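You operate a simulated robot arm through the tools that you are given. There is no shell and no other tool.

You are at the controls of a simulated robot arm. One attempt, no reset.

## Task
Glue the brush stand: coat the foot's patch and set the top on it.
Fine: the dauber is in the tool box; put it back and shut the lid. Set down upright: glue dauber, brush stand top. A coat counts when it lies all over at full strength: go over it till it gets no stronger.

The check looks at the end state, three seconds after you hand in, the way a careful person would. Anything else that was tipped, shoved, dropped, spilled or broken makes it a failure. A push-on lid holds only when it is set on centred and level and pressed home; a screw cap is set on level and turned clockwise until tight.

## Robot
A 6-joint arm with a two-finger parallel gripper, fixed in place. Base frame: the origin is at the foot of the arm, x ahead of it, y to its left, z up; the work surface is at about z = 0.85. Units: m, rad, N and s.
With the tool pointing down near the work surface it reaches from about 0.36 to 0.76 m from the base axis. Its first joint turns from -1.152 to 1.152 rad. Payload 2.45 kg.
Tool frame: the origin (TCP) lies between the finger pads and is the grasp point; the fingertips stand 0.024 m ahead of it; z points along the fingers, y is the line along which they close. Largest opening 0.068 m; finger width 0.017, thickness 0.01; the body of the gripper, 0.04 by 0.07 m, starts 0.041 m behind the TCP.
Orientation is that of the tool frame in the base frame, as [roll, pitch, yaw] about the fixed x, y, z axes, in that order (R = Rz(yaw) Ry(pitch) Rx(roll)). With the fingers straight down and closing along the base's y, the tool's x points along the base's -x, its y along +y and its z along -z.

## Interface
- The arm moves only by the tool nudge_tool. Its argument "series" is a list of rows, each an object (a shift or turn left out is 0, a gripper value left out holds the last) with "translation": the shift along the tool's x, y, z in mm, a list of three; "delta_rot": the turn, a rotation vector about the tool's x, y, z in rad, a list of three. In form: [{"translation": [tx, ty, tz], "delta_rot": [ax, ay, az]}, ...]. A call has 1 to 20 rows; each row shifts and turns the commanded pose from where the row before left it, along the tool's axes as they then stand. "jaw" is the gripper command, from -1 (fully open) to 1 (shut), values between in proportion, set as the call begins (left out, the last holds). A row lasts 0.2 s, in which the tool goes at most 0.05 m and 0.15 rad; a call with a longer step from one row to the next is refused whole, and so is a gripper value outside its range. A pose out of reach is approached as far as the arm can. The call stops where the force on the tool passes 90 N (or 10 N more than at its start, if that is more) or the arm is blocked; 0.2 s more then pass. Each finger travels about 0.108 m/s and halts on what it meets, pressing with about 21 N; the grip force reading is that of the motor and also rises with nothing between the fingers. The clock runs only during rows and for 0.2 s after the last one: add rows that do not move to give the fingers time. The reply holds the time, the measured pose of the TCP, the force on the tool along the base axes, the opening and the grip force, in the units named above and with some noise, with the torque about the TCP (base axes, N m) and any sound that the robot's microphone picked up, and new pictures: "show" is both (left out), scene, wrist or none.
- Cameras (640 x 400 px; columns grow to the right, rows downward): "scene" is fixed at [0.1767, 0.4229, 1.465]; the picture's right is [-0.65, -0.76, 0.00], its down [-0.44, 0.37, -0.82] and it looks along [0.62, -0.53, -0.58] (base axes); focal length 214 px, centre (320, 200). "wrist" rides on the gripper at [0.084, 0.011, -0.075] in the tool frame; the picture's right is [-0.13, 0.99, 0.00], its down [-0.60, -0.08, -0.79] and it looks along [-0.79, -0.10, 0.61] (tool axes); focal length 251 px, centre (320, 200). There is no depth. A picture from a camera that has moved, and an enlarged one, comes with that camera's place and axes in the base frame and with its lens.
- zoom(camera, box): a new picture of the part [left, top, right, bottom] of that camera's present view, enlarged. It takes no simulated time.
- sign_off(): hands the job in; it is judged then, once.

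Nothing tells you positions but the pictures and the camera data. Unless the task says otherwise, let go and move clear before handing in.

The tools are called after "Call:" as name(argument=value, ...) on one line, values as JSON. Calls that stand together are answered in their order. nudge_tool: Moves the arm, as the interface text tells. Its arguments: {"type":"object","properties":{"series":{"type":"array","items":{"type":"object","properties":{"translation":{"type":"array","items":{"type":"number"}},"delta_rot":{"type":"array","items":{"type":"number"}}}}},"jaw":{"type":"number"},"show":{"type":"string","enum":["both","scene","wrist","none"]}},"required":["series"]} The other tools are called the same way: zoom (camera, box) takes an enlarged picture of a part of a camera's view; sign_off () hands the job in.

At the start:

```text
time_s: 0.0
tool_pos: [0.4286, 0.1261, 1.3671]
tcp_rot: [-3.14, 0.0, -3.141]
contact_force: [-0.6, 0.5, -0.5]
ft_torque: [0.02, 0.03, -0.02]
opening: 0.068
grasp_force: 0.2
```

scene: 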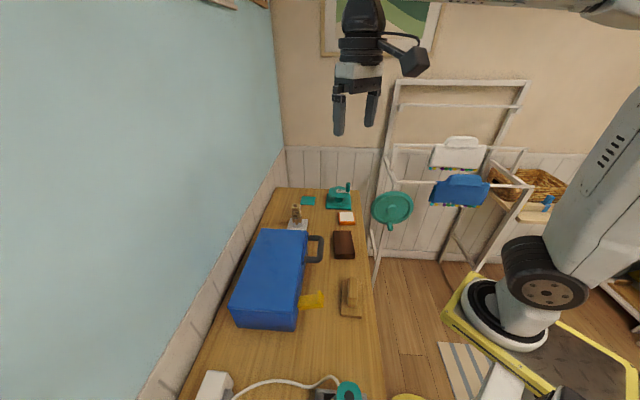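
wrist: 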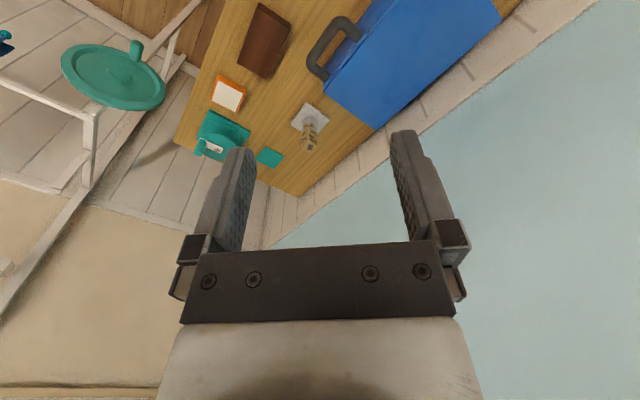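

I see a workbench with a blue tool box (handle, yellow latch), and several small objects around it. I'll zoom in to identify things before moving.

Call:
zoom(camera="scene", box=[220, 170, 420, 295])

Call:
zoom(camera="scene", box=[190, 270, 430, 400])

Call:
zoom(camera="wrist", box=[160, 0, 400, 200])

```text
3.20 times, centred on (320, 232) of scene
camera zoom: at [0.1767, 0.4229, 1.465], right [-0.65, -0.76, 0.0], down [-0.44, 0.37, -0.82], along [0.62, -0.53, -0.58], focal length 686 px, centre (320, 96)
```

zoom: 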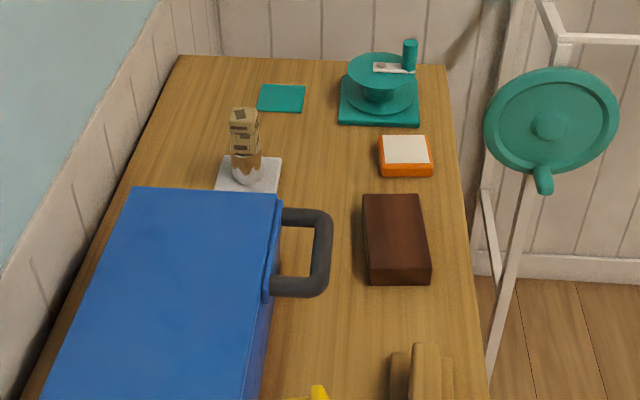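

```text
2.67 times, centred on (310, 335) of scene
camera zoom: at [0.1767, 0.4229, 1.465], right [-0.65, -0.76, 0.0], down [-0.44, 0.37, -0.82], along [0.62, -0.53, -0.58], focal length 572 px, centre (347, -160)
```

zoom: 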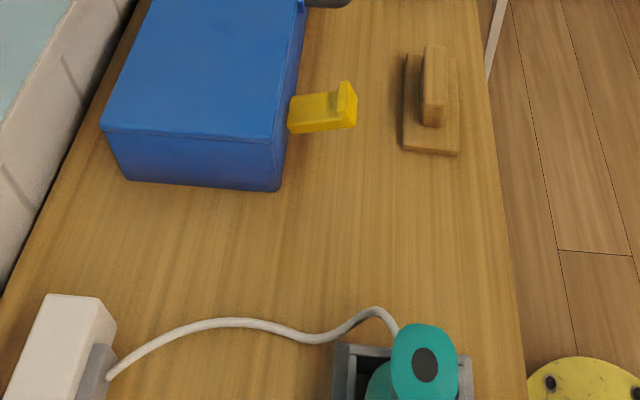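

```text
2.00 times, centred on (280, 100) of wrist
camera zoom: at [0.3452, 0.1378, 1.4431], right [0.13, 0.99, 0.0], down [0.6, -0.08, 0.79], along [0.79, -0.1, -0.61], focal length 503 px, centre (400, 400)
```

zoom: 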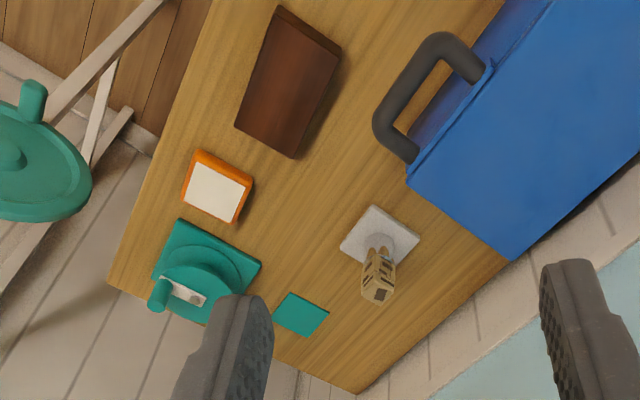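

I see the toolbox with handle on its robot-facing side, a yellow item beside it, a wooden T-piece, and some teal, orange and brown items. I'll tilt the gripper to look down on them with the wrist camera.

Call:
nudge_tool(series=[{"translation": [50, 0, 0]}, {"translation": [30, 0, 30]}, {"delta_rot": [0, 0.15, 0]}, {"delta_rot": [0, 0.15, 0]}, {"delta_rot": [0, 0.15, 0]}, {"delta_rot": [0, 0.1, 0]}], jaw=-1, show="both")

```text
time_s: 1.4
tool_pos: [0.3483, 0.1272, 1.3324]
tcp_rot: [3.14, -0.547, 3.142]
contact_force: [-0.5, -0.1, -0.5]
ft_torque: [0.01, -0.01, 0.02]
opening: 0.0678
grasp_force: 0.0
out of reach, approached as far as the arm can: row 6
camera wrist: at [0.3157, 0.1381, 1.4412], right [0.11, 0.99, -0.07], down [0.93, -0.08, 0.36], along [0.35, -0.1, -0.93], focal length 251 px, centre (320, 200)
```

scene: 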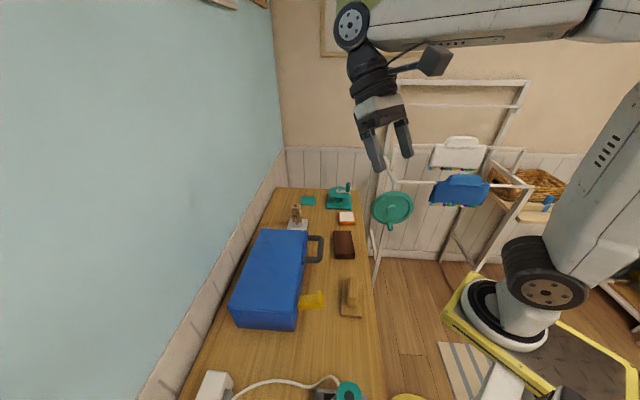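
wrist: 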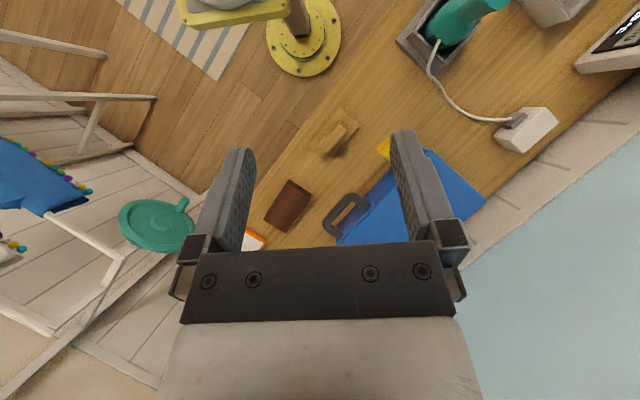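

The camera now looks down on the bench; zooming will identify the pieces.

Call:
zoom(camera="wrist", box=[250, 90, 410, 190])

Call:
zoom(camera="wrist", box=[240, 160, 400, 260])

Call:
zoom(camera="scene", box=[280, 180, 370, 236])

Call:
zoom(camera="scene", box=[280, 265, 376, 325])

```text
4.00 times, centred on (330, 140) of wrist
camera zoom: at [0.3157, 0.1381, 1.4412], right [0.11, 0.99, -0.07], down [0.93, -0.08, 0.36], along [0.35, -0.1, -0.93], focal length 1006 px, centre (280, 440)
```

zoom: 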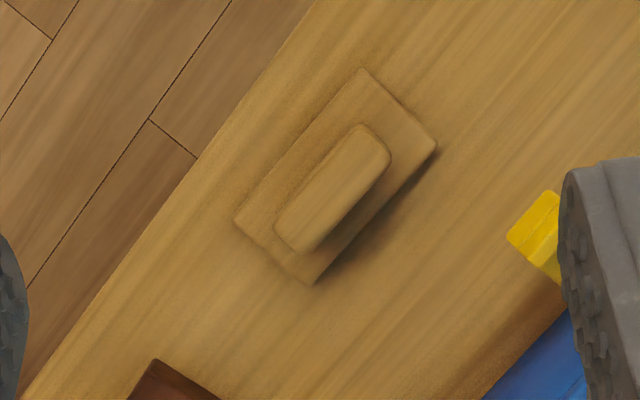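

```text
4.00 times, centred on (320, 210) of wrist
camera zoom: at [0.3157, 0.1381, 1.4412], right [0.11, 0.99, -0.07], down [0.93, -0.08, 0.36], along [0.35, -0.1, -0.93], focal length 1006 px, centre (320, 160)
```

zoom: 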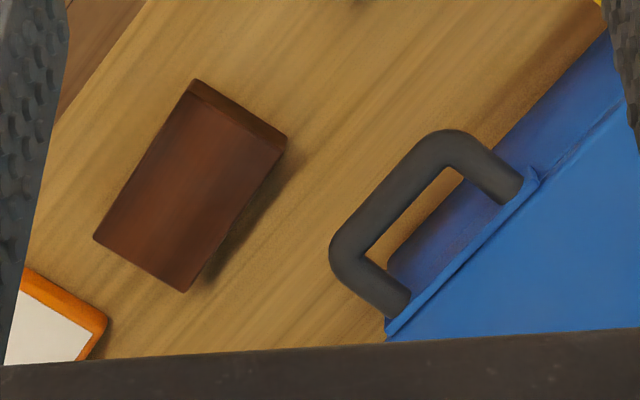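

```text
7.11 times, centred on (325, 208) of scene
camera zoom: at [0.1767, 0.4229, 1.465], right [-0.65, -0.76, 0.0], down [-0.44, 0.37, -0.82], along [0.62, -0.53, -0.58], focal length 1525 px, centre (284, 143)
```

zoom: 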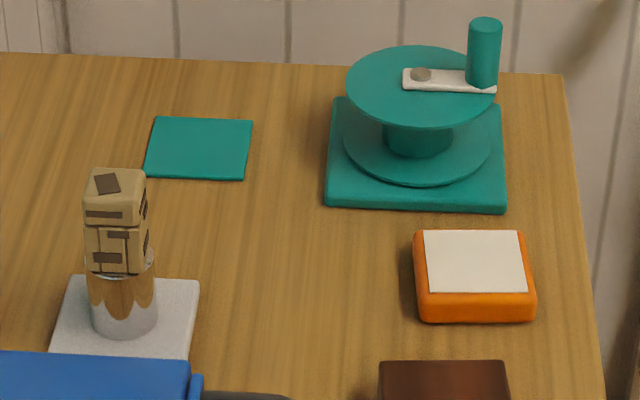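

```text
6.67 times, centred on (328, 295) of scene
camera zoom: at [0.1767, 0.4229, 1.465], right [-0.65, -0.76, 0.0], down [-0.44, 0.37, -0.82], along [0.62, -0.53, -0.58], focal length 1430 px, centre (267, -433)
```

zoom: 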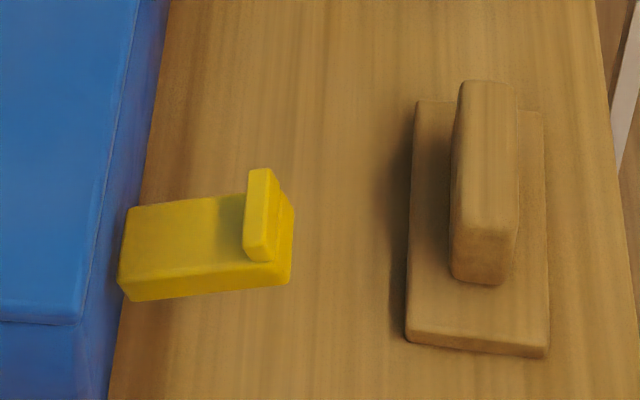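

The orange block with a white pad looks like the foot with its patch; the top could be the wooden T-piece or the yellow L. I'll straighten up and move lower for close views of each.

Call:
nudge_tool(series=[{"delta_rot": [0, -0.15, 0]}, {"delta_rot": [0, -0.15, 0]}, {"delta_rot": [0, -0.15, 0]}, {"delta_rot": [0, -0.1, 0]}, {"translation": [0, 0, 50]}, {"translation": [0, 0, 50]}, {"translation": [0, 0, 50]}, {"translation": [0, 0, 30]}], show="both")

```text
time_s: 3.2
tool_pos: [0.3541, 0.1295, 1.1524]
tcp_rot: [-3.14, 0.0, -3.14]
contact_force: [0.2, -0.5, 0.1]
ft_torque: [-0.03, -0.04, 0.01]
opening: 0.068
grasp_force: 0.0
out of reach, approached as far as the arm can: row 5
camera wrist: at [0.2694, 0.1411, 1.2293], right [0.13, 0.99, 0.0], down [0.6, -0.08, 0.79], along [0.79, -0.1, -0.61], focal length 251 px, centre (320, 200)
```

scene: 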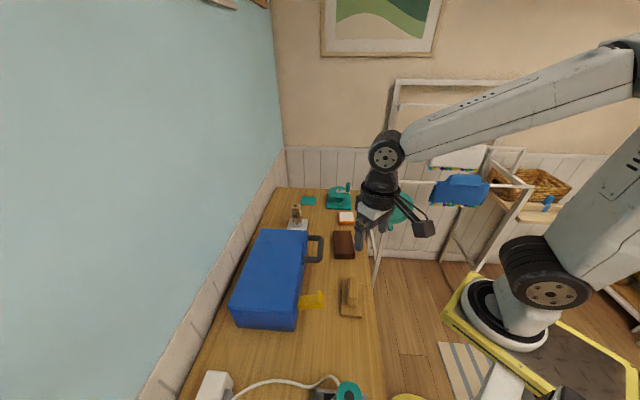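
wrist: 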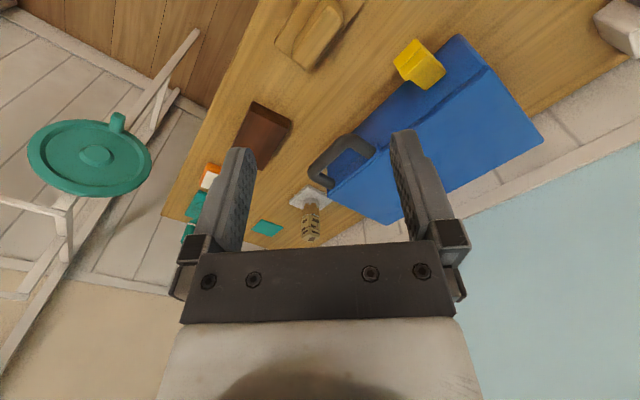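

The wrist picture is upside-down (top is nearer the robot). Zooming into it.

Call:
zoom(camera="wrist", box=[230, 0, 390, 100])

Call:
zoom(camera="wrist", box=[310, 20, 550, 170])

Call:
zoom(camera="wrist", box=[160, 80, 400, 230])

```text
4.00 times, centred on (310, 50) of wrist
camera zoom: at [0.2694, 0.1411, 1.2293], right [0.13, 0.99, 0.0], down [0.6, -0.08, 0.79], along [0.79, -0.1, -0.61], focal length 1006 px, centre (360, 800)
```

zoom: 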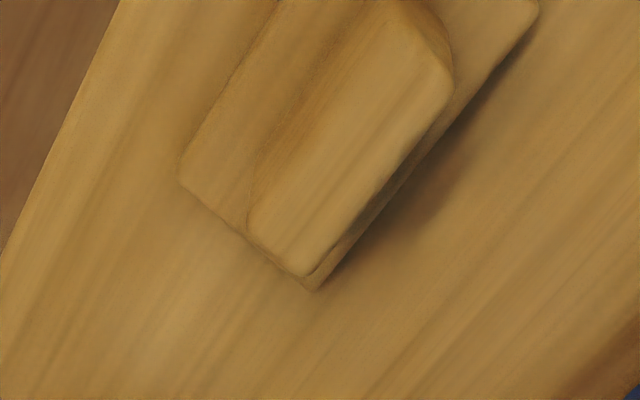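

```text
2.67 times, centred on (430, 95) of wrist
camera zoom: at [0.2694, 0.1411, 1.2293], right [0.13, 0.99, 0.0], down [0.6, -0.08, 0.79], along [0.79, -0.1, -0.61], focal length 670 px, centre (27, 480)
```

zoom: 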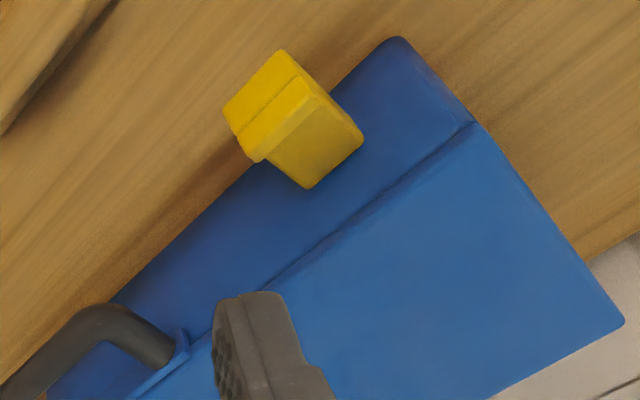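

```text
2.67 times, centred on (280, 155) of wrist
camera zoom: at [0.2694, 0.1411, 1.2293], right [0.13, 0.99, 0.0], down [0.6, -0.08, 0.79], along [0.79, -0.1, -0.61], focal length 670 px, centre (427, 320)
```

zoom: 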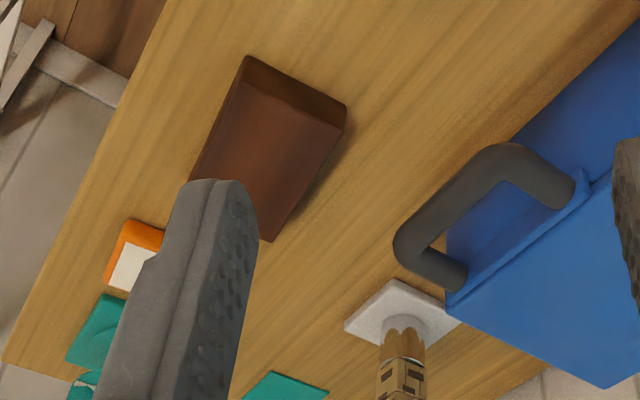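

The yellow slab seems attached to the box's front face at about z 0.915, so it's likely a latch of the tool box. I'll turn the camera to face the box front.

Call:
nudge_tool(series=[{"delta_rot": [0, 0, -0.14]}, {"delta_rot": [0, 0, -0.14]}, {"delta_rot": [0, 0, -0.14]}, {"delta_rot": [0, 0, -0.14]}, {"delta_rot": [0, 0, -0.14]}, {"delta_rot": [0, 0, -0.12]}, {"translation": [0, 0, 40]}], show="both")

```text
time_s: 4.8
tool_pos: [0.353, 0.1284, 1.1112]
tcp_rot: [3.141, -0.001, -2.319]
contact_force: [0.3, -0.3, -0.2]
ft_torque: [0.0, -0.01, 0.03]
opening: 0.0681
grasp_force: 0.1
camera wrist: at [0.2874, 0.0752, 1.1877], right [-0.64, 0.77, 0.0], down [0.47, 0.39, 0.79], along [0.61, 0.51, -0.61], focal length 251 px, centre (320, 200)
```

scene: 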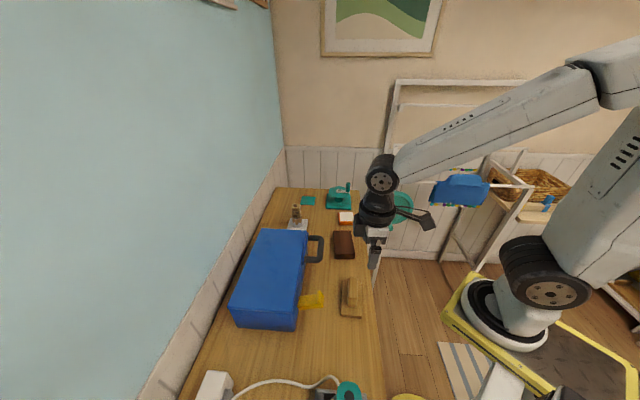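
wrist: 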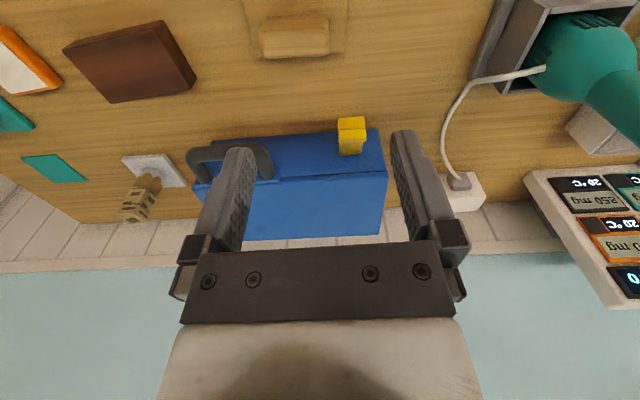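

Call:
zoom(camera="wrist", box=[180, 90, 420, 240])

Call:
zoom(camera="wrist", box=[300, 100, 396, 160])

Call:
zoom(camera="wrist", box=[0, 0, 240, 150])

Call:
zoom(camera="wrist", box=[200, 0, 400, 120])

Call:
zoom(camera="wrist", box=[420, 0, 640, 140])

```text
2.67 times, centred on (300, 165) of wrist
camera zoom: at [0.2874, 0.0752, 1.1877], right [-0.64, 0.77, 0.0], down [0.47, 0.39, 0.79], along [0.61, 0.51, -0.61], focal length 670 px, centre (373, 293)
```

zoom: 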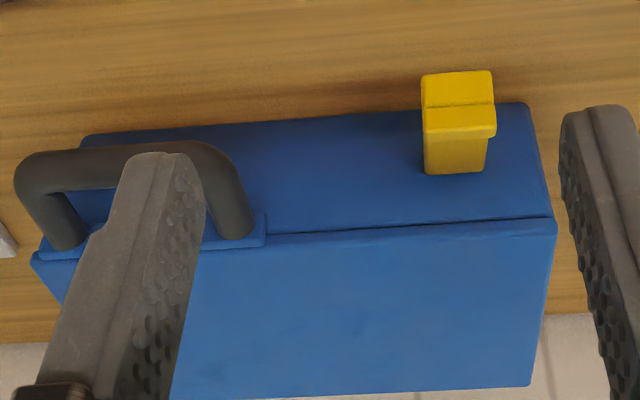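

```text
6.67 times, centred on (348, 130) of wrist
camera zoom: at [0.2874, 0.0752, 1.1877], right [-0.64, 0.77, 0.0], down [0.47, 0.39, 0.79], along [0.61, 0.51, -0.61], focal length 1676 px, centre (133, 667)
```

zoom: 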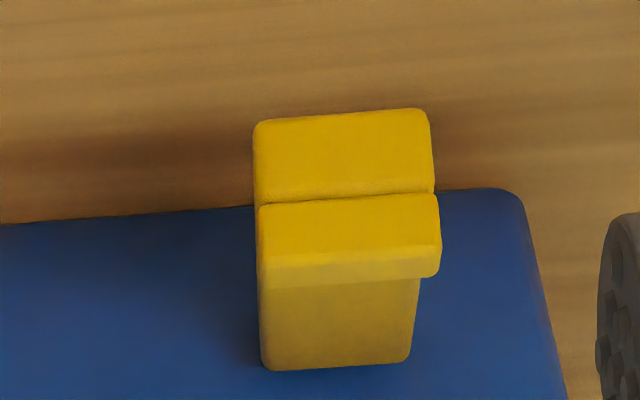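

```text
2.67 times, centred on (120, 75) of wrist
camera zoom: at [0.2874, 0.0752, 1.1877], right [-0.64, 0.77, 0.0], down [0.47, 0.39, 0.79], along [0.61, 0.51, -0.61], focal length 670 px, centre (853, 533)
```

zoom: 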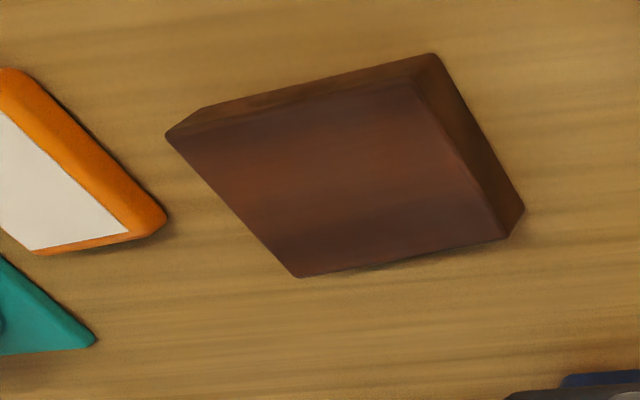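

```text
3.20 times, centred on (300, 60) of wrist
camera zoom: at [0.2874, 0.0752, 1.1877], right [-0.64, 0.77, 0.0], down [0.47, 0.39, 0.79], along [0.61, 0.51, -0.61], focal length 805 px, centre (384, 648)
```

zoom: 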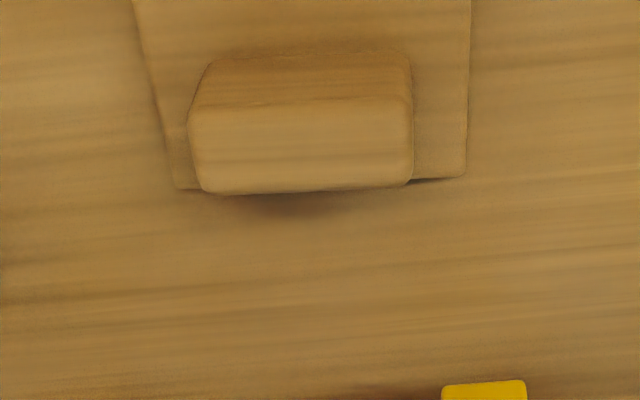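

```text
2.86 times, centred on (530, 70) of wrist
camera zoom: at [0.2874, 0.0752, 1.1877], right [-0.64, 0.77, 0.0], down [0.47, 0.39, 0.79], along [0.61, 0.51, -0.61], focal length 718 px, centre (-280, 571)
```

zoom: 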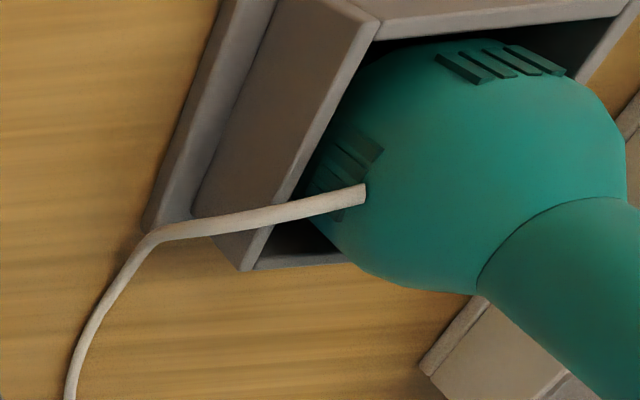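

The yellow tab projects from the box front with an upright lip. Let me check the T-piece, brick and foot at high zoom to decide which is the stand's top.

Call:
zoom(camera="scene", box=[328, 268, 376, 328])

Call:
zoom(camera="scene", box=[322, 205, 370, 265])

Call:
zoom(camera="scene", box=[285, 220, 345, 330])

```text
6.67 times, centred on (352, 298) of scene
camera zoom: at [0.1767, 0.4229, 1.465], right [-0.65, -0.76, 0.0], down [-0.44, 0.37, -0.82], along [0.62, -0.53, -0.58], focal length 1430 px, centre (107, -453)
```

zoom: 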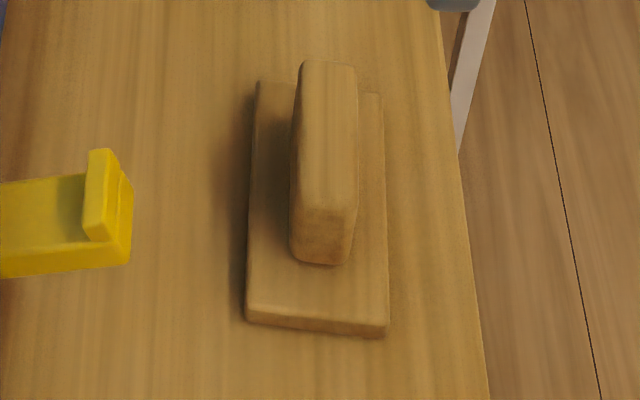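

```text
6.67 times, centred on (346, 235) of scene
camera zoom: at [0.1767, 0.4229, 1.465], right [-0.65, -0.76, 0.0], down [-0.44, 0.37, -0.82], along [0.62, -0.53, -0.58], focal length 1430 px, centre (147, -33)
```

zoom: 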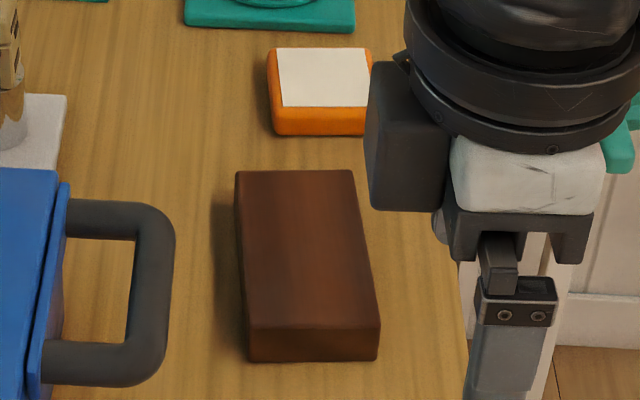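

```text
3.64 times, centred on (315, 275) of scene
camera zoom: at [0.1767, 0.4229, 1.465], right [-0.65, -0.76, 0.0], down [-0.44, 0.37, -0.82], along [0.62, -0.53, -0.58], focal length 780 px, centre (338, -73)
```

zoom: 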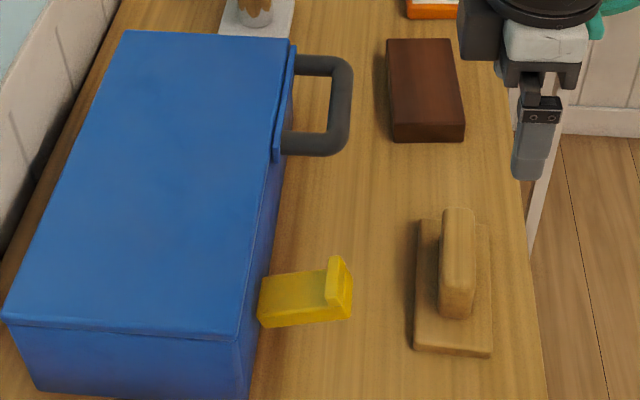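

I read the yellow tab as an open clasp (its lip would hook over the lid if swung up), the lid is hinged along the back edge, and the dark handle bar sits near (0.537, 0.115, 0.935). I'll turn the jaws to close across the handle bar and move above it.

Call:
nudge_tool(series=[{"delta_rot": [0, 0, 0.147]}, {"delta_rot": [0, 0, 0.147]}, {"delta_rot": [0, 0, 0.147]}, {"delta_rot": [0, 0, 0.147]}, {"delta_rot": [0, 0, 0.147]}, {"delta_rot": [0, 0, 0.147]}, {"delta_rot": [0, 0, 0.147]}, {"delta_rot": [0, 0, 0.147]}, {"delta_rot": [0, 0, 0.147]}, {"delta_rot": [0, 0, 0.147]}, {"delta_rot": [0, 0, 0.141]}, {"translation": [-35, 30, 0]}, {"translation": [-35, 30, 0]}, {"translation": [-35, 30, 0]}, {"translation": [-34, 30, 0]}, {}], jaw=-0.35, show="both")

```text
time_s: 8.2
tool_pos: [0.5353, 0.1153, 1.1106]
tcp_rot: [-3.141, 0.001, 2.351]
contact_force: [0.1, 0.3, -0.1]
ft_torque: [0.0, -0.03, 0.03]
opening: 0.0458
grasp_force: 0.1
camera wrist: at [0.4835, 0.1831, 1.1873], right [0.8, 0.61, 0.0], down [0.37, -0.48, 0.79], along [0.48, -0.63, -0.61], focal length 251 px, centre (320, 200)
```

scene: 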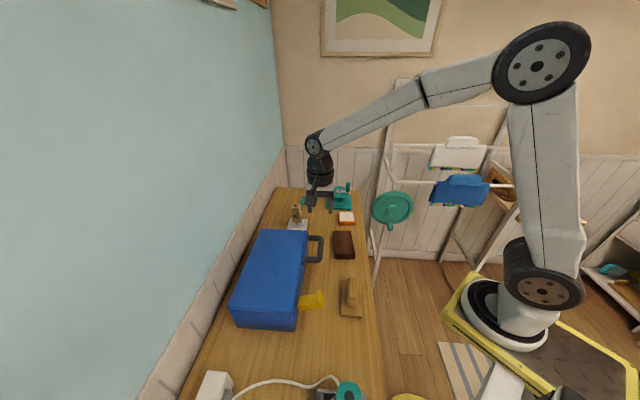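
wrist: 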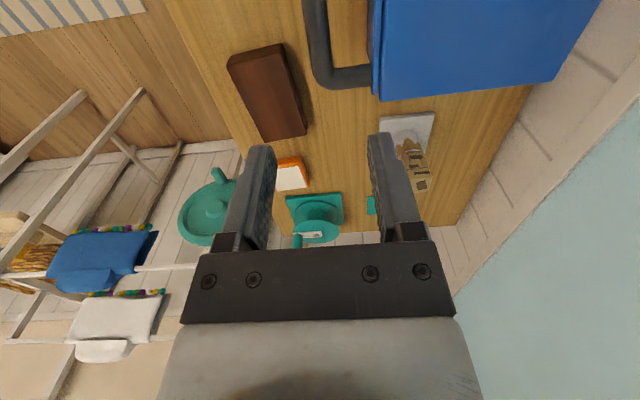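

Call:
zoom(camera="wrist", box=[280, 0, 440, 100])

Call:
zoom(camera="scene", box=[285, 225, 345, 275])

Call:
zoom(camera="wrist", box=[240, 90, 400, 190])

```text
4.00 times, centred on (360, 50) of wrist
camera zoom: at [0.4835, 0.1831, 1.1873], right [0.8, 0.61, 0.0], down [0.37, -0.48, 0.79], along [0.48, -0.63, -0.61], focal length 1006 px, centre (160, 800)
```

zoom: 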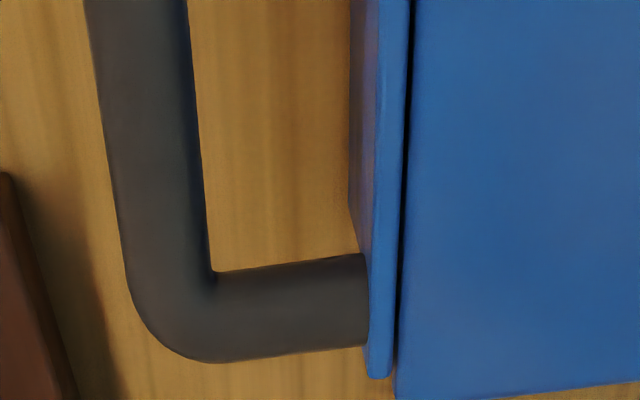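

```text
8.00 times, centred on (315, 250) of scene
camera zoom: at [0.1767, 0.4229, 1.465], right [-0.65, -0.76, 0.0], down [-0.44, 0.37, -0.82], along [0.62, -0.53, -0.58], focal length 1716 px, centre (360, -200)
```

zoom: 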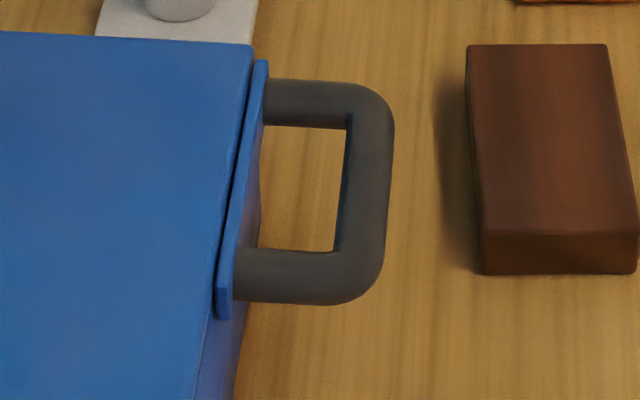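

```text
4.00 times, centred on (320, 140) of wrist
camera zoom: at [0.4835, 0.1831, 1.1873], right [0.8, 0.61, 0.0], down [0.37, -0.48, 0.79], along [0.48, -0.63, -0.61], focal length 1006 px, centre (320, 440)
```

zoom: 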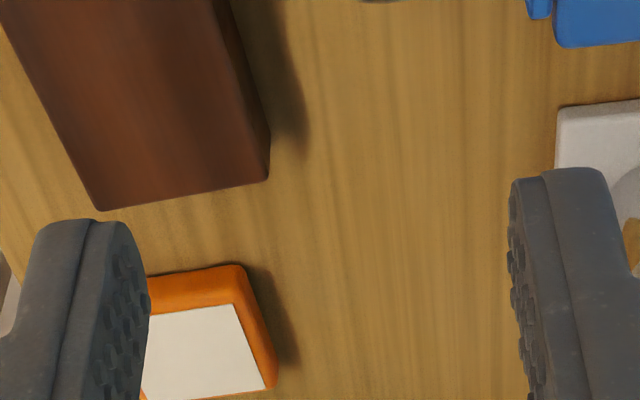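

The handle bar's centre works out at about (0.535, 0.113, 0.936), right below the tool. I'll descend around it and close.

Call:
nudge_tool(series=[{"translation": [0, -1.5, 45]}, {"translation": [0, 0, 45]}, {"translation": [0, 0, 45]}, {"translation": [0, 0, 25]}, {"translation": [0, 0, 14]}, {}], show="both")

```text
time_s: 9.6
tool_pos: [0.534, 0.1133, 0.9374]
tcp_rot: [-3.141, 0.0, 2.351]
contact_force: [-0.6, 0.5, -0.5]
ft_torque: [0.0, -0.02, -0.01]
opening: 0.0458
grasp_force: 0.1
camera wrist: at [0.4829, 0.1807, 1.0143], right [0.8, 0.61, 0.0], down [0.37, -0.48, 0.79], along [0.48, -0.63, -0.61], focal length 251 px, centre (320, 200)
```

scene: 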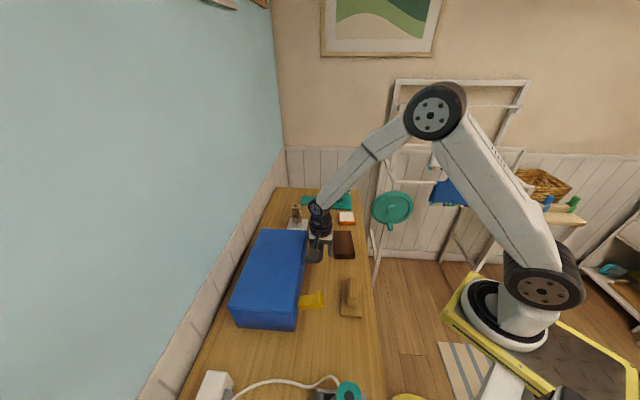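
wrist: 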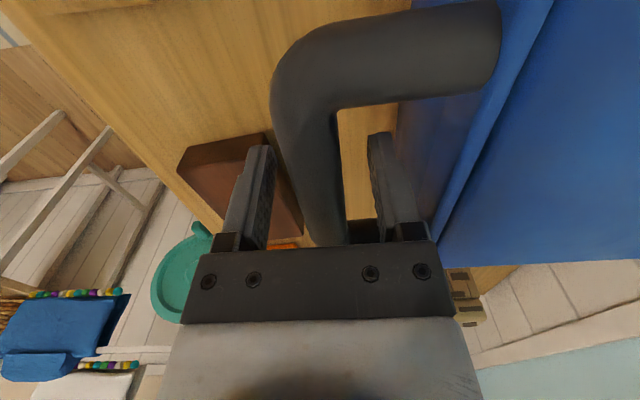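

The bar is between the fingers. Closing, then a small test lift.

Call:
nudge_tool(series=[{}, {}, {}], jaw=1, show="none")

Call:
nudge_tool(series=[{"translation": [0, 0, -2]}, {"translation": [0, 0, -2]}, {"translation": [0, 0, -2]}], show="both")

```text
time_s: 10.4
tool_pos: [0.5352, 0.1133, 0.9392]
tcp_rot: [3.139, -0.001, 2.351]
contact_force: [8.6, 12.7, -0.9]
ft_torque: [-0.06, 0.08, -0.27]
opening: 0.0196
grasp_force: 37.3
```

```text
time_s: 11.2
tool_pos: [0.5359, 0.114, 0.9446]
tcp_rot: [3.14, 0.003, 2.35]
contact_force: [14.0, 15.4, -1.9]
ft_torque: [-0.14, 0.29, -0.2]
opening: 0.0192
grasp_force: 36.9
camera wrist: at [0.4837, 0.1816, 1.0206], right [0.8, 0.61, 0.0], down [0.37, -0.49, 0.79], along [0.48, -0.63, -0.61], focal length 251 px, centre (320, 200)
```

scene: 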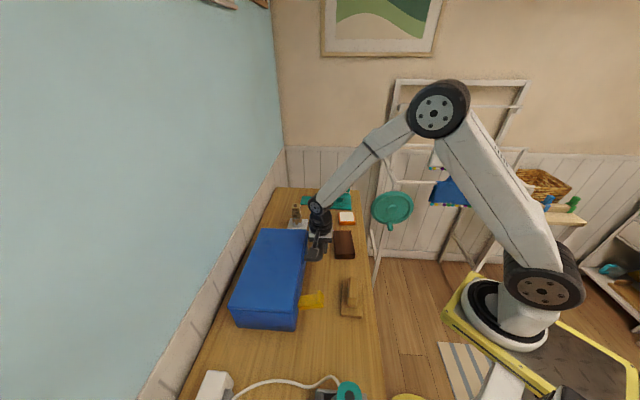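
wrist: 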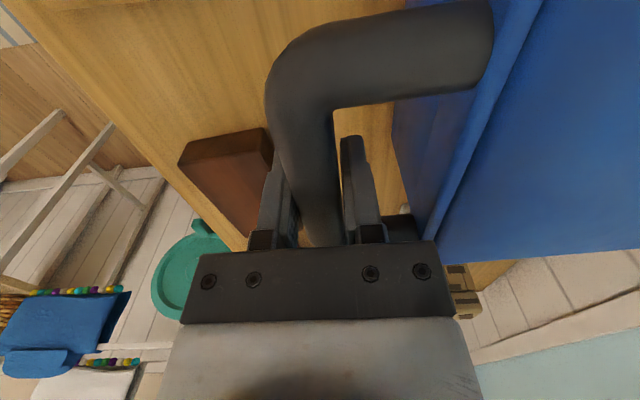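

Call:
zoom(camera="wrist", box=[260, 0, 580, 200])

Call:
zoom(camera="scene", box=[225, 220, 345, 335])

```text
2.00 times, centred on (420, 100) of wrist
camera zoom: at [0.4837, 0.1816, 1.0206], right [0.8, 0.61, 0.0], down [0.37, -0.49, 0.79], along [0.48, -0.63, -0.61], focal length 503 px, centre (120, 400)
```

zoom: 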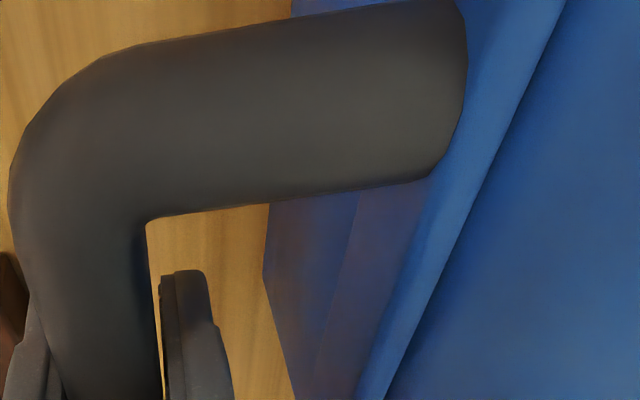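

```text
3.48 times, centred on (285, 278) of scene
camera zoom: at [0.1772, 0.4234, 1.4648], right [-0.65, -0.76, 0.0], down [-0.44, 0.37, -0.82], along [0.62, -0.53, -0.58], focal length 746 px, centre (442, -70)
```

zoom: 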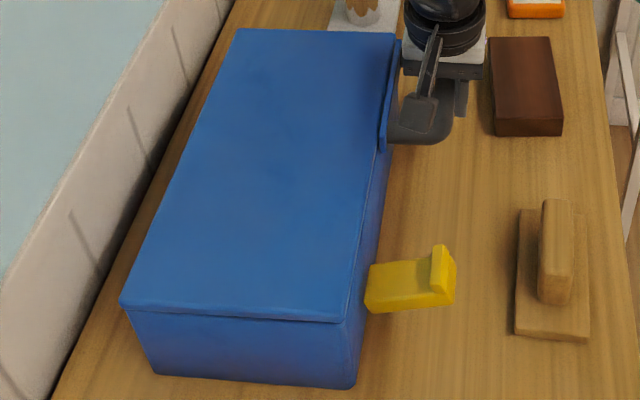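

Call:
nudge_tool(series=[{"translation": [0, 1, -4]}, {"translation": [0, 0.5, -4]}, {"translation": [0, 0, -4]}], show="both")

Call:
zoom(camera="scene", box=[225, 220, 345, 335])

```text
time_s: 12.0
tool_pos: [0.5353, 0.1146, 0.9556]
tcp_rot: [-3.139, -0.002, 2.352]
contact_force: [12.7, 1.6, -2.8]
ft_torque: [-0.2, 0.24, -0.27]
opening: 0.0197
grasp_force: 37.2
camera wrist: at [0.4842, 0.182, 1.0319], right [0.8, 0.61, 0.0], down [0.37, -0.48, 0.79], along [0.48, -0.63, -0.61], focal length 251 px, centre (320, 200)
```

scene: 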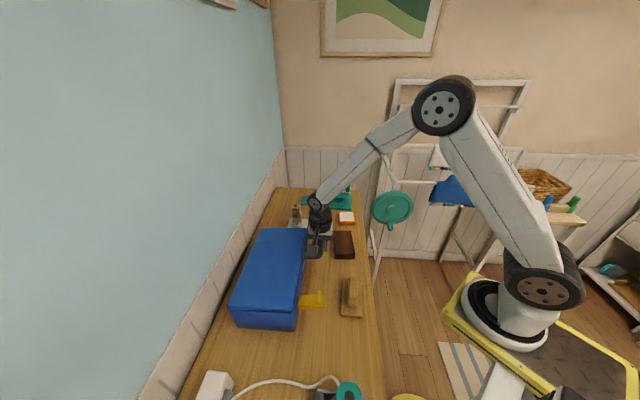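
wrist: 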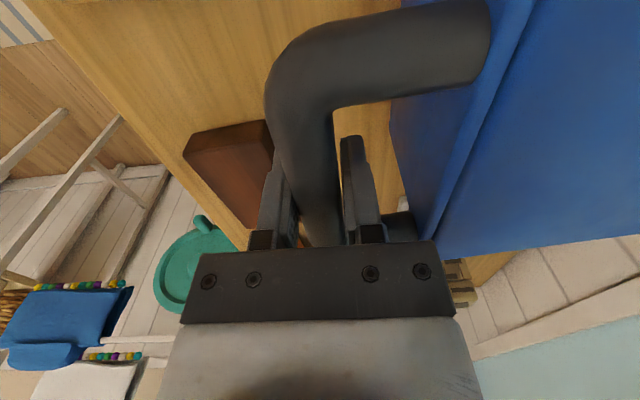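

```text
3.48 times, centred on (285, 278) of scene
camera zoom: at [0.1772, 0.423, 1.465], right [-0.65, -0.76, 0.0], down [-0.44, 0.37, -0.82], along [0.62, -0.53, -0.58], focal length 746 px, centre (442, -70)
```

zoom: 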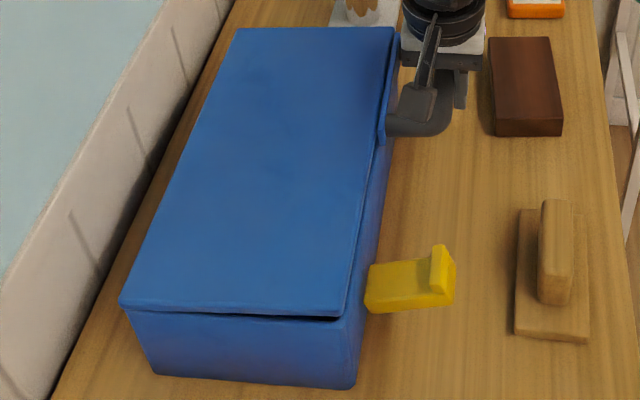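

The lid rises on its back hinge, with light load. I'll follow the arc (radius about 0.21 m) upward.

Call:
nudge_tool(series=[{"translation": [0, 1.7, -12]}, {"translation": [0, 1.8, -12]}, {"translation": [0, 2.6, -10.2]}, {"translation": [0, 2.6, -10.2]}, {"translation": [0, 3.6, -9.9]}, {"translation": [0, 3.6, -9.8]}, {"translation": [0, 4.5, -9.5]}, {"translation": [0, 4.6, -9.4]}], show="both")

```text
time_s: 13.8
tool_pos: [0.5517, 0.1304, 1.0395]
tcp_rot: [-3.131, -0.003, 2.352]
contact_force: [-26.6, -34.4, 21.0]
ft_torque: [0.0, -0.07, -0.15]
opening: 0.0199
grasp_force: 37.5
camera wrist: at [0.5002, 0.1983, 1.1165], right [0.8, 0.61, -0.01], down [0.37, -0.48, 0.79], along [0.48, -0.63, -0.61], focal length 251 px, centre (320, 200)
```

scene: 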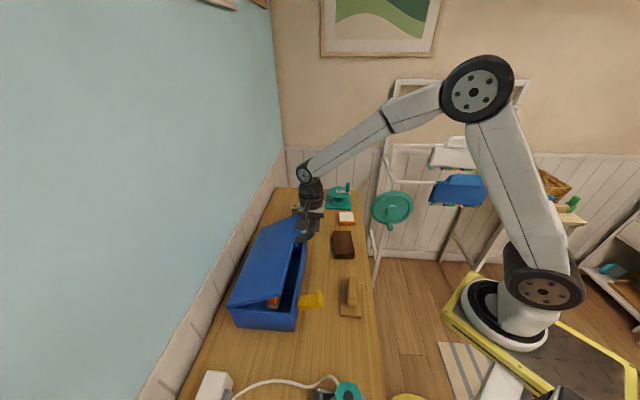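
wrist: 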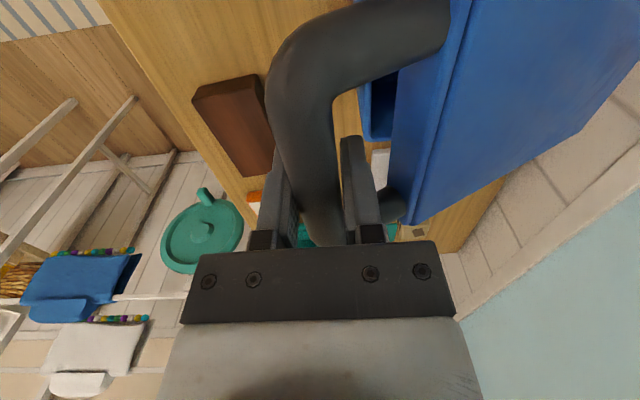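

The load is radial (I'm pressing inward too much), so I'll ease outward.

Call:
nudge_tool(series=[{"translation": [0, -2, -1]}, {"translation": [0, -1, -0.5]}], show="none")

```text
time_s: 14.4
tool_pos: [0.5509, 0.1306, 1.0411]
tcp_rot: [3.139, -0.001, 2.35]
contact_force: [-7.6, -16.4, 7.9]
ft_torque: [0.51, 0.45, -0.18]
opening: 0.0191
grasp_force: 37.4
```

Call:
nudge_tool(series=[{"translation": [0, 3.5, -9.2]}, {"translation": [0, 4.5, -9.2]}, {"translation": [0, 5.8, -8.8]}, {"translation": [0, 6.2, -8.4]}, {"translation": [0, 6.7, -8.2]}, {"translation": [0, 7.0, -7.8]}], show="none")

```text
time_s: 15.8
tool_pos: [0.5752, 0.1545, 1.0914]
tcp_rot: [-3.14, -0.001, 2.352]
contact_force: [2.7, 9.1, -9.4]
ft_torque: [-0.39, -0.07, -0.14]
opening: 0.0197
grasp_force: 37.4
```

Call:
nudge_tool(series=[{"translation": [0, 7.5, -7.4]}, {"translation": [0, 7.8, -7.0]}, {"translation": [0, 8.2, -6.6]}, {"translation": [0, 8.4, -6.3]}, {"translation": [0, 8.8, -5.8]}, {"translation": [0, 8.9, -5.4]}], show="both")

```text
time_s: 17.2
tool_pos: [0.6107, 0.1888, 1.132]
tcp_rot: [-3.141, 0.0, 2.352]
contact_force: [-9.6, 4.6, 3.0]
ft_torque: [-0.24, 0.09, -0.02]
opening: 0.0196
grasp_force: 37.4
camera wrist: at [0.5591, 0.2571, 1.2076], right [0.8, 0.61, 0.0], down [0.37, -0.48, 0.79], along [0.48, -0.63, -0.61], focal length 251 px, centre (320, 200)
```

scene: 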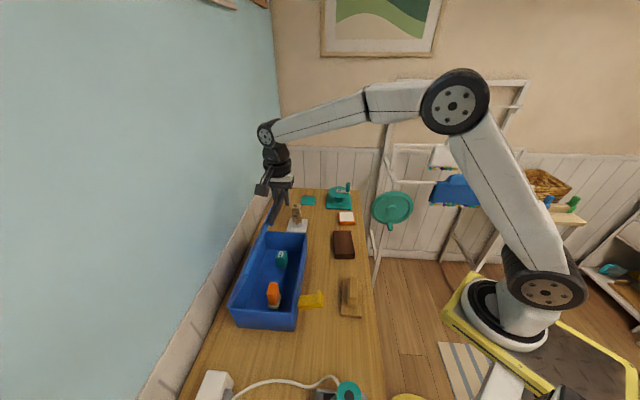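
wrist: 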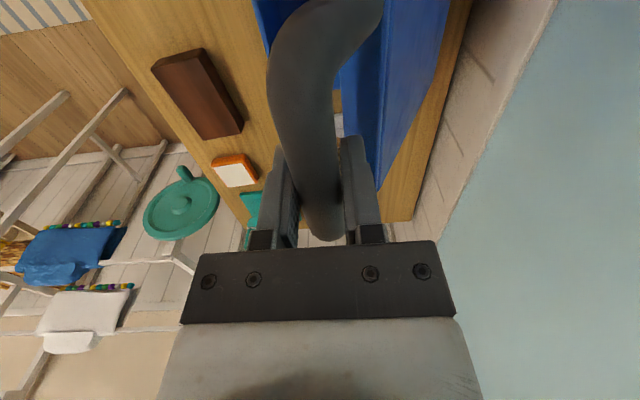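

Inside the box I can see an orange and a teal item. Continuing the arc past vertical.

Call:
nudge_tool(series=[{"translation": [0, 9.3, -4.9]}, {"translation": [0, 9.5, -4.4]}, {"translation": [0, 9.8, -3.9]}, {"translation": [0, 9.9, -3.5]}, {"translation": [0, 10.1, -3.0]}, {"translation": [0, 10.2, -2.5]}], show="none")

Call:
nudge_tool(series=[{"translation": [0, 10.3, -1.9]}, {"translation": [0, 10.4, -1.4]}, {"translation": [0, 10.4, -0.9]}, {"translation": [0, 10.5, -0.4]}], show="both")

```text
time_s: 18.6
tool_pos: [0.652, 0.2312, 1.1536]
tcp_rot: [3.141, 0.002, 2.349]
contact_force: [-1.9, -0.9, -1.5]
ft_torque: [-0.04, 0.32, 0.12]
opening: 0.0196
grasp_force: 36.6
```

```text
time_s: 19.6
tool_pos: [0.6817, 0.2592, 1.158]
tcp_rot: [3.141, 0.0, 2.352]
contact_force: [0.6, -2.6, -0.2]
ft_torque: [-0.13, 0.16, 0.19]
opening: 0.0193
grasp_force: 37.1
camera wrist: at [0.6305, 0.3276, 1.2347], right [0.8, 0.61, 0.0], down [0.37, -0.48, 0.79], along [0.48, -0.63, -0.61], focal length 251 px, centre (320, 200)
```

scene: 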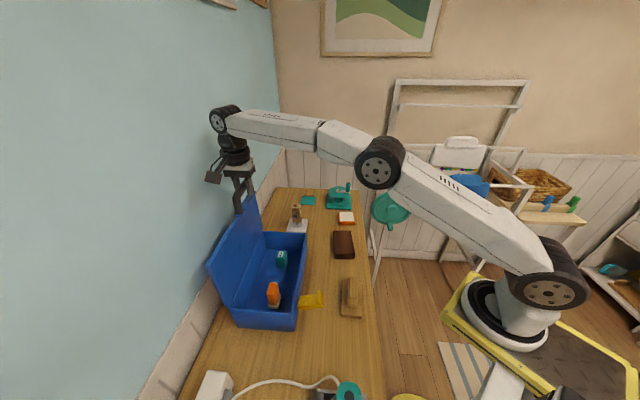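
wrist: 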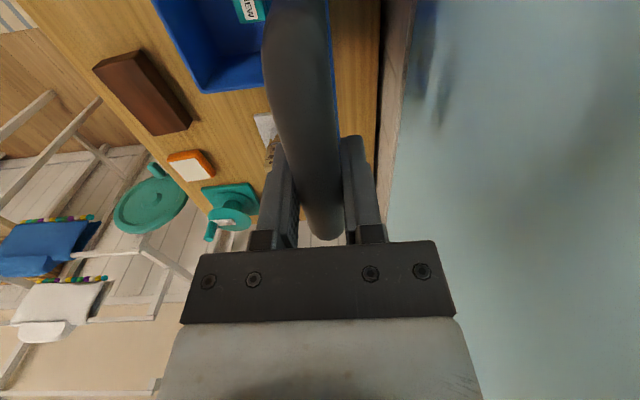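

Lid is vertical. I'll go further back until it meets a stop.

Call:
nudge_tool(series=[{"translation": [0, 10.5, 0.2]}, {"translation": [0, 10.4, 0.6]}], show="none")

Call:
nudge_tool(series=[{"translation": [0, 8.4, 0.8]}, {"translation": [0, 8.3, 1.2]}], show="both")

```text
time_s: 20.2
tool_pos: [0.6889, 0.2656, 1.1572]
tcp_rot: [3.139, 0.0, 2.352]
contact_force: [1.7, -1.9, 5.2]
ft_torque: [0.43, 0.42, 0.17]
opening: 0.0195
grasp_force: 37.5
out of reach, approached as far as the arm can: row 2
```

```text
time_s: 20.8
tool_pos: [0.6919, 0.2691, 1.1579]
tcp_rot: [3.133, 0.002, 2.351]
contact_force: [8.4, -6.4, 21.2]
ft_torque: [0.55, 0.51, 0.21]
opening: 0.0195
grasp_force: 37.1
out of reach, approached as far as the arm can: row 1, 2
camera wrist: at [0.6393, 0.3368, 1.2339], right [0.8, 0.6, 0.01], down [0.36, -0.49, 0.8], along [0.48, -0.63, -0.61], focal length 251 px, centre (320, 200)
```

scene: 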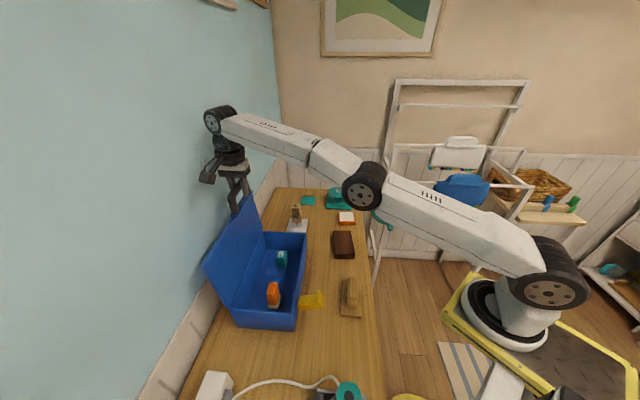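
wrist: 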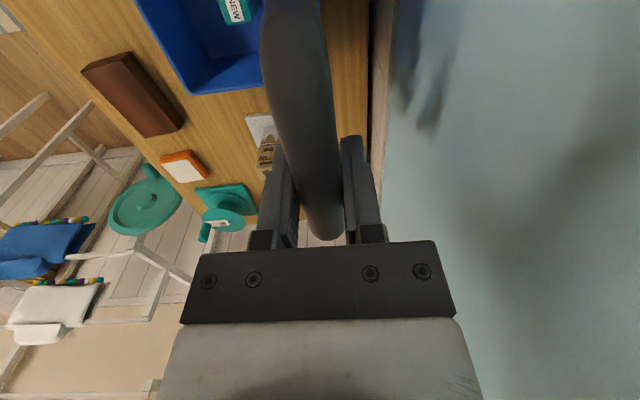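

The arm is at its reach limit with the lid about 5° past vertical. I'll relieve the load, then let go gently and see whether the lid stays.

Call:
nudge_tool(series=[{"translation": [0, -10, -2]}, {"translation": [0, -10, 0]}, {}], show="none")

```text
time_s: 21.6
tool_pos: [0.6765, 0.2541, 1.157]
tcp_rot: [3.139, 0.001, 2.349]
contact_force: [12.0, -12.3, 13.5]
ft_torque: [-0.32, -0.46, 0.19]
opening: 0.0195
grasp_force: 36.9
```

Call:
nudge_tool(series=[{"translation": [0, 8, 0]}, {"translation": [0, 6, 0.5]}, {}], show="none")

```text
time_s: 22.4
tool_pos: [0.6859, 0.2638, 1.156]
tcp_rot: [3.14, 0.003, 2.351]
contact_force: [15.0, -13.6, 18.3]
ft_torque: [0.22, 0.24, 0.12]
opening: 0.0192
grasp_force: 37.6
```

Call:
nudge_tool(series=[{"translation": [-2, 0, -2]}, {"delta_rot": [-0.1, 0, 0]}, {"delta_rot": [-0.1, 0, 0]}, {}], show="none")

```text
time_s: 23.4
tool_pos: [0.6863, 0.2654, 1.1558]
tcp_rot: [2.942, -0.004, 2.354]
contact_force: [0.0, -1.3, -6.7]
ft_torque: [0.18, 0.22, 0.26]
opening: 0.0196
grasp_force: 36.9
```

Call:
nudge_tool(series=[{"translation": [0, 9.8, 2.2]}, {"translation": [0, 9.8, 2.6], "delta_rot": [-0.1, 0, 0]}, {"translation": [0, 5, 1.8]}, {}], show="both")

```text
time_s: 24.4
tool_pos: [0.6982, 0.2782, 1.1556]
tcp_rot: [2.863, -0.006, 2.352]
contact_force: [-62.7, -42.1, 7.9]
ft_torque: [0.07, -0.01, 0.19]
opening: 0.0195
grasp_force: 37.1
camera wrist: at [0.6329, 0.3302, 1.2329], right [0.77, 0.58, 0.27], down [0.22, -0.64, 0.74], along [0.6, -0.51, -0.62], focal length 251 px, centre (320, 200)
```

scene: 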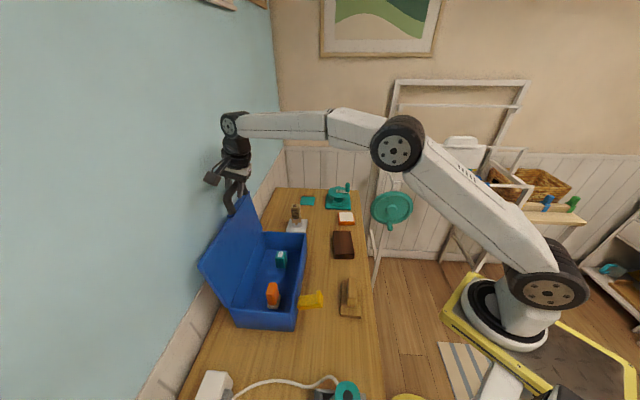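
wrist: 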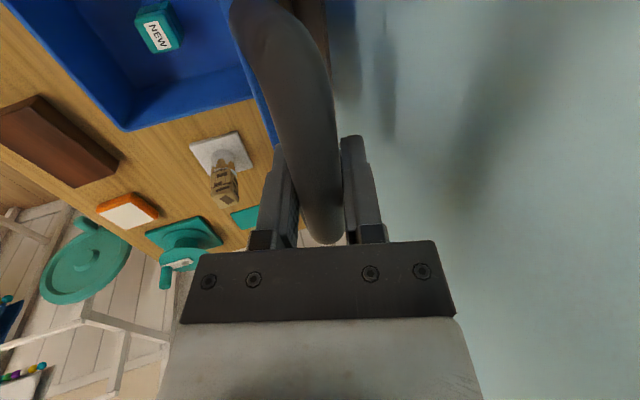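

I've hit the lid's stop (about 98°), so I'll back off immediately.

Call:
nudge_tool(series=[{"translation": [0, -5, -1.5]}, {"translation": [0, -5, -1.5]}], show="scene")

```text
time_s: 25.0
tool_pos: [0.6968, 0.2749, 1.1554]
tcp_rot: [2.844, -0.001, 2.35]
contact_force: [-10.5, -9.0, -3.0]
ft_torque: [0.69, 0.56, 0.48]
opening: 0.0195
grasp_force: 37.0
```

scene: 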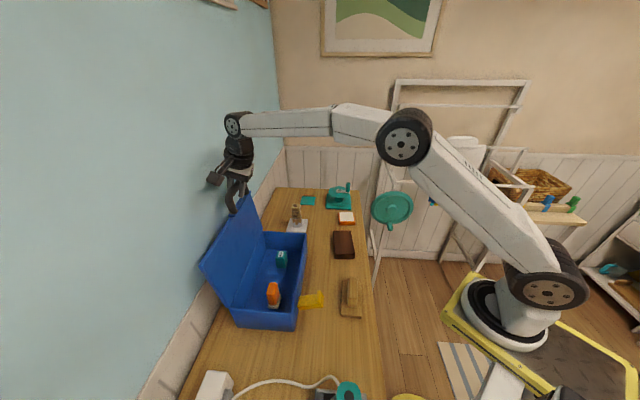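

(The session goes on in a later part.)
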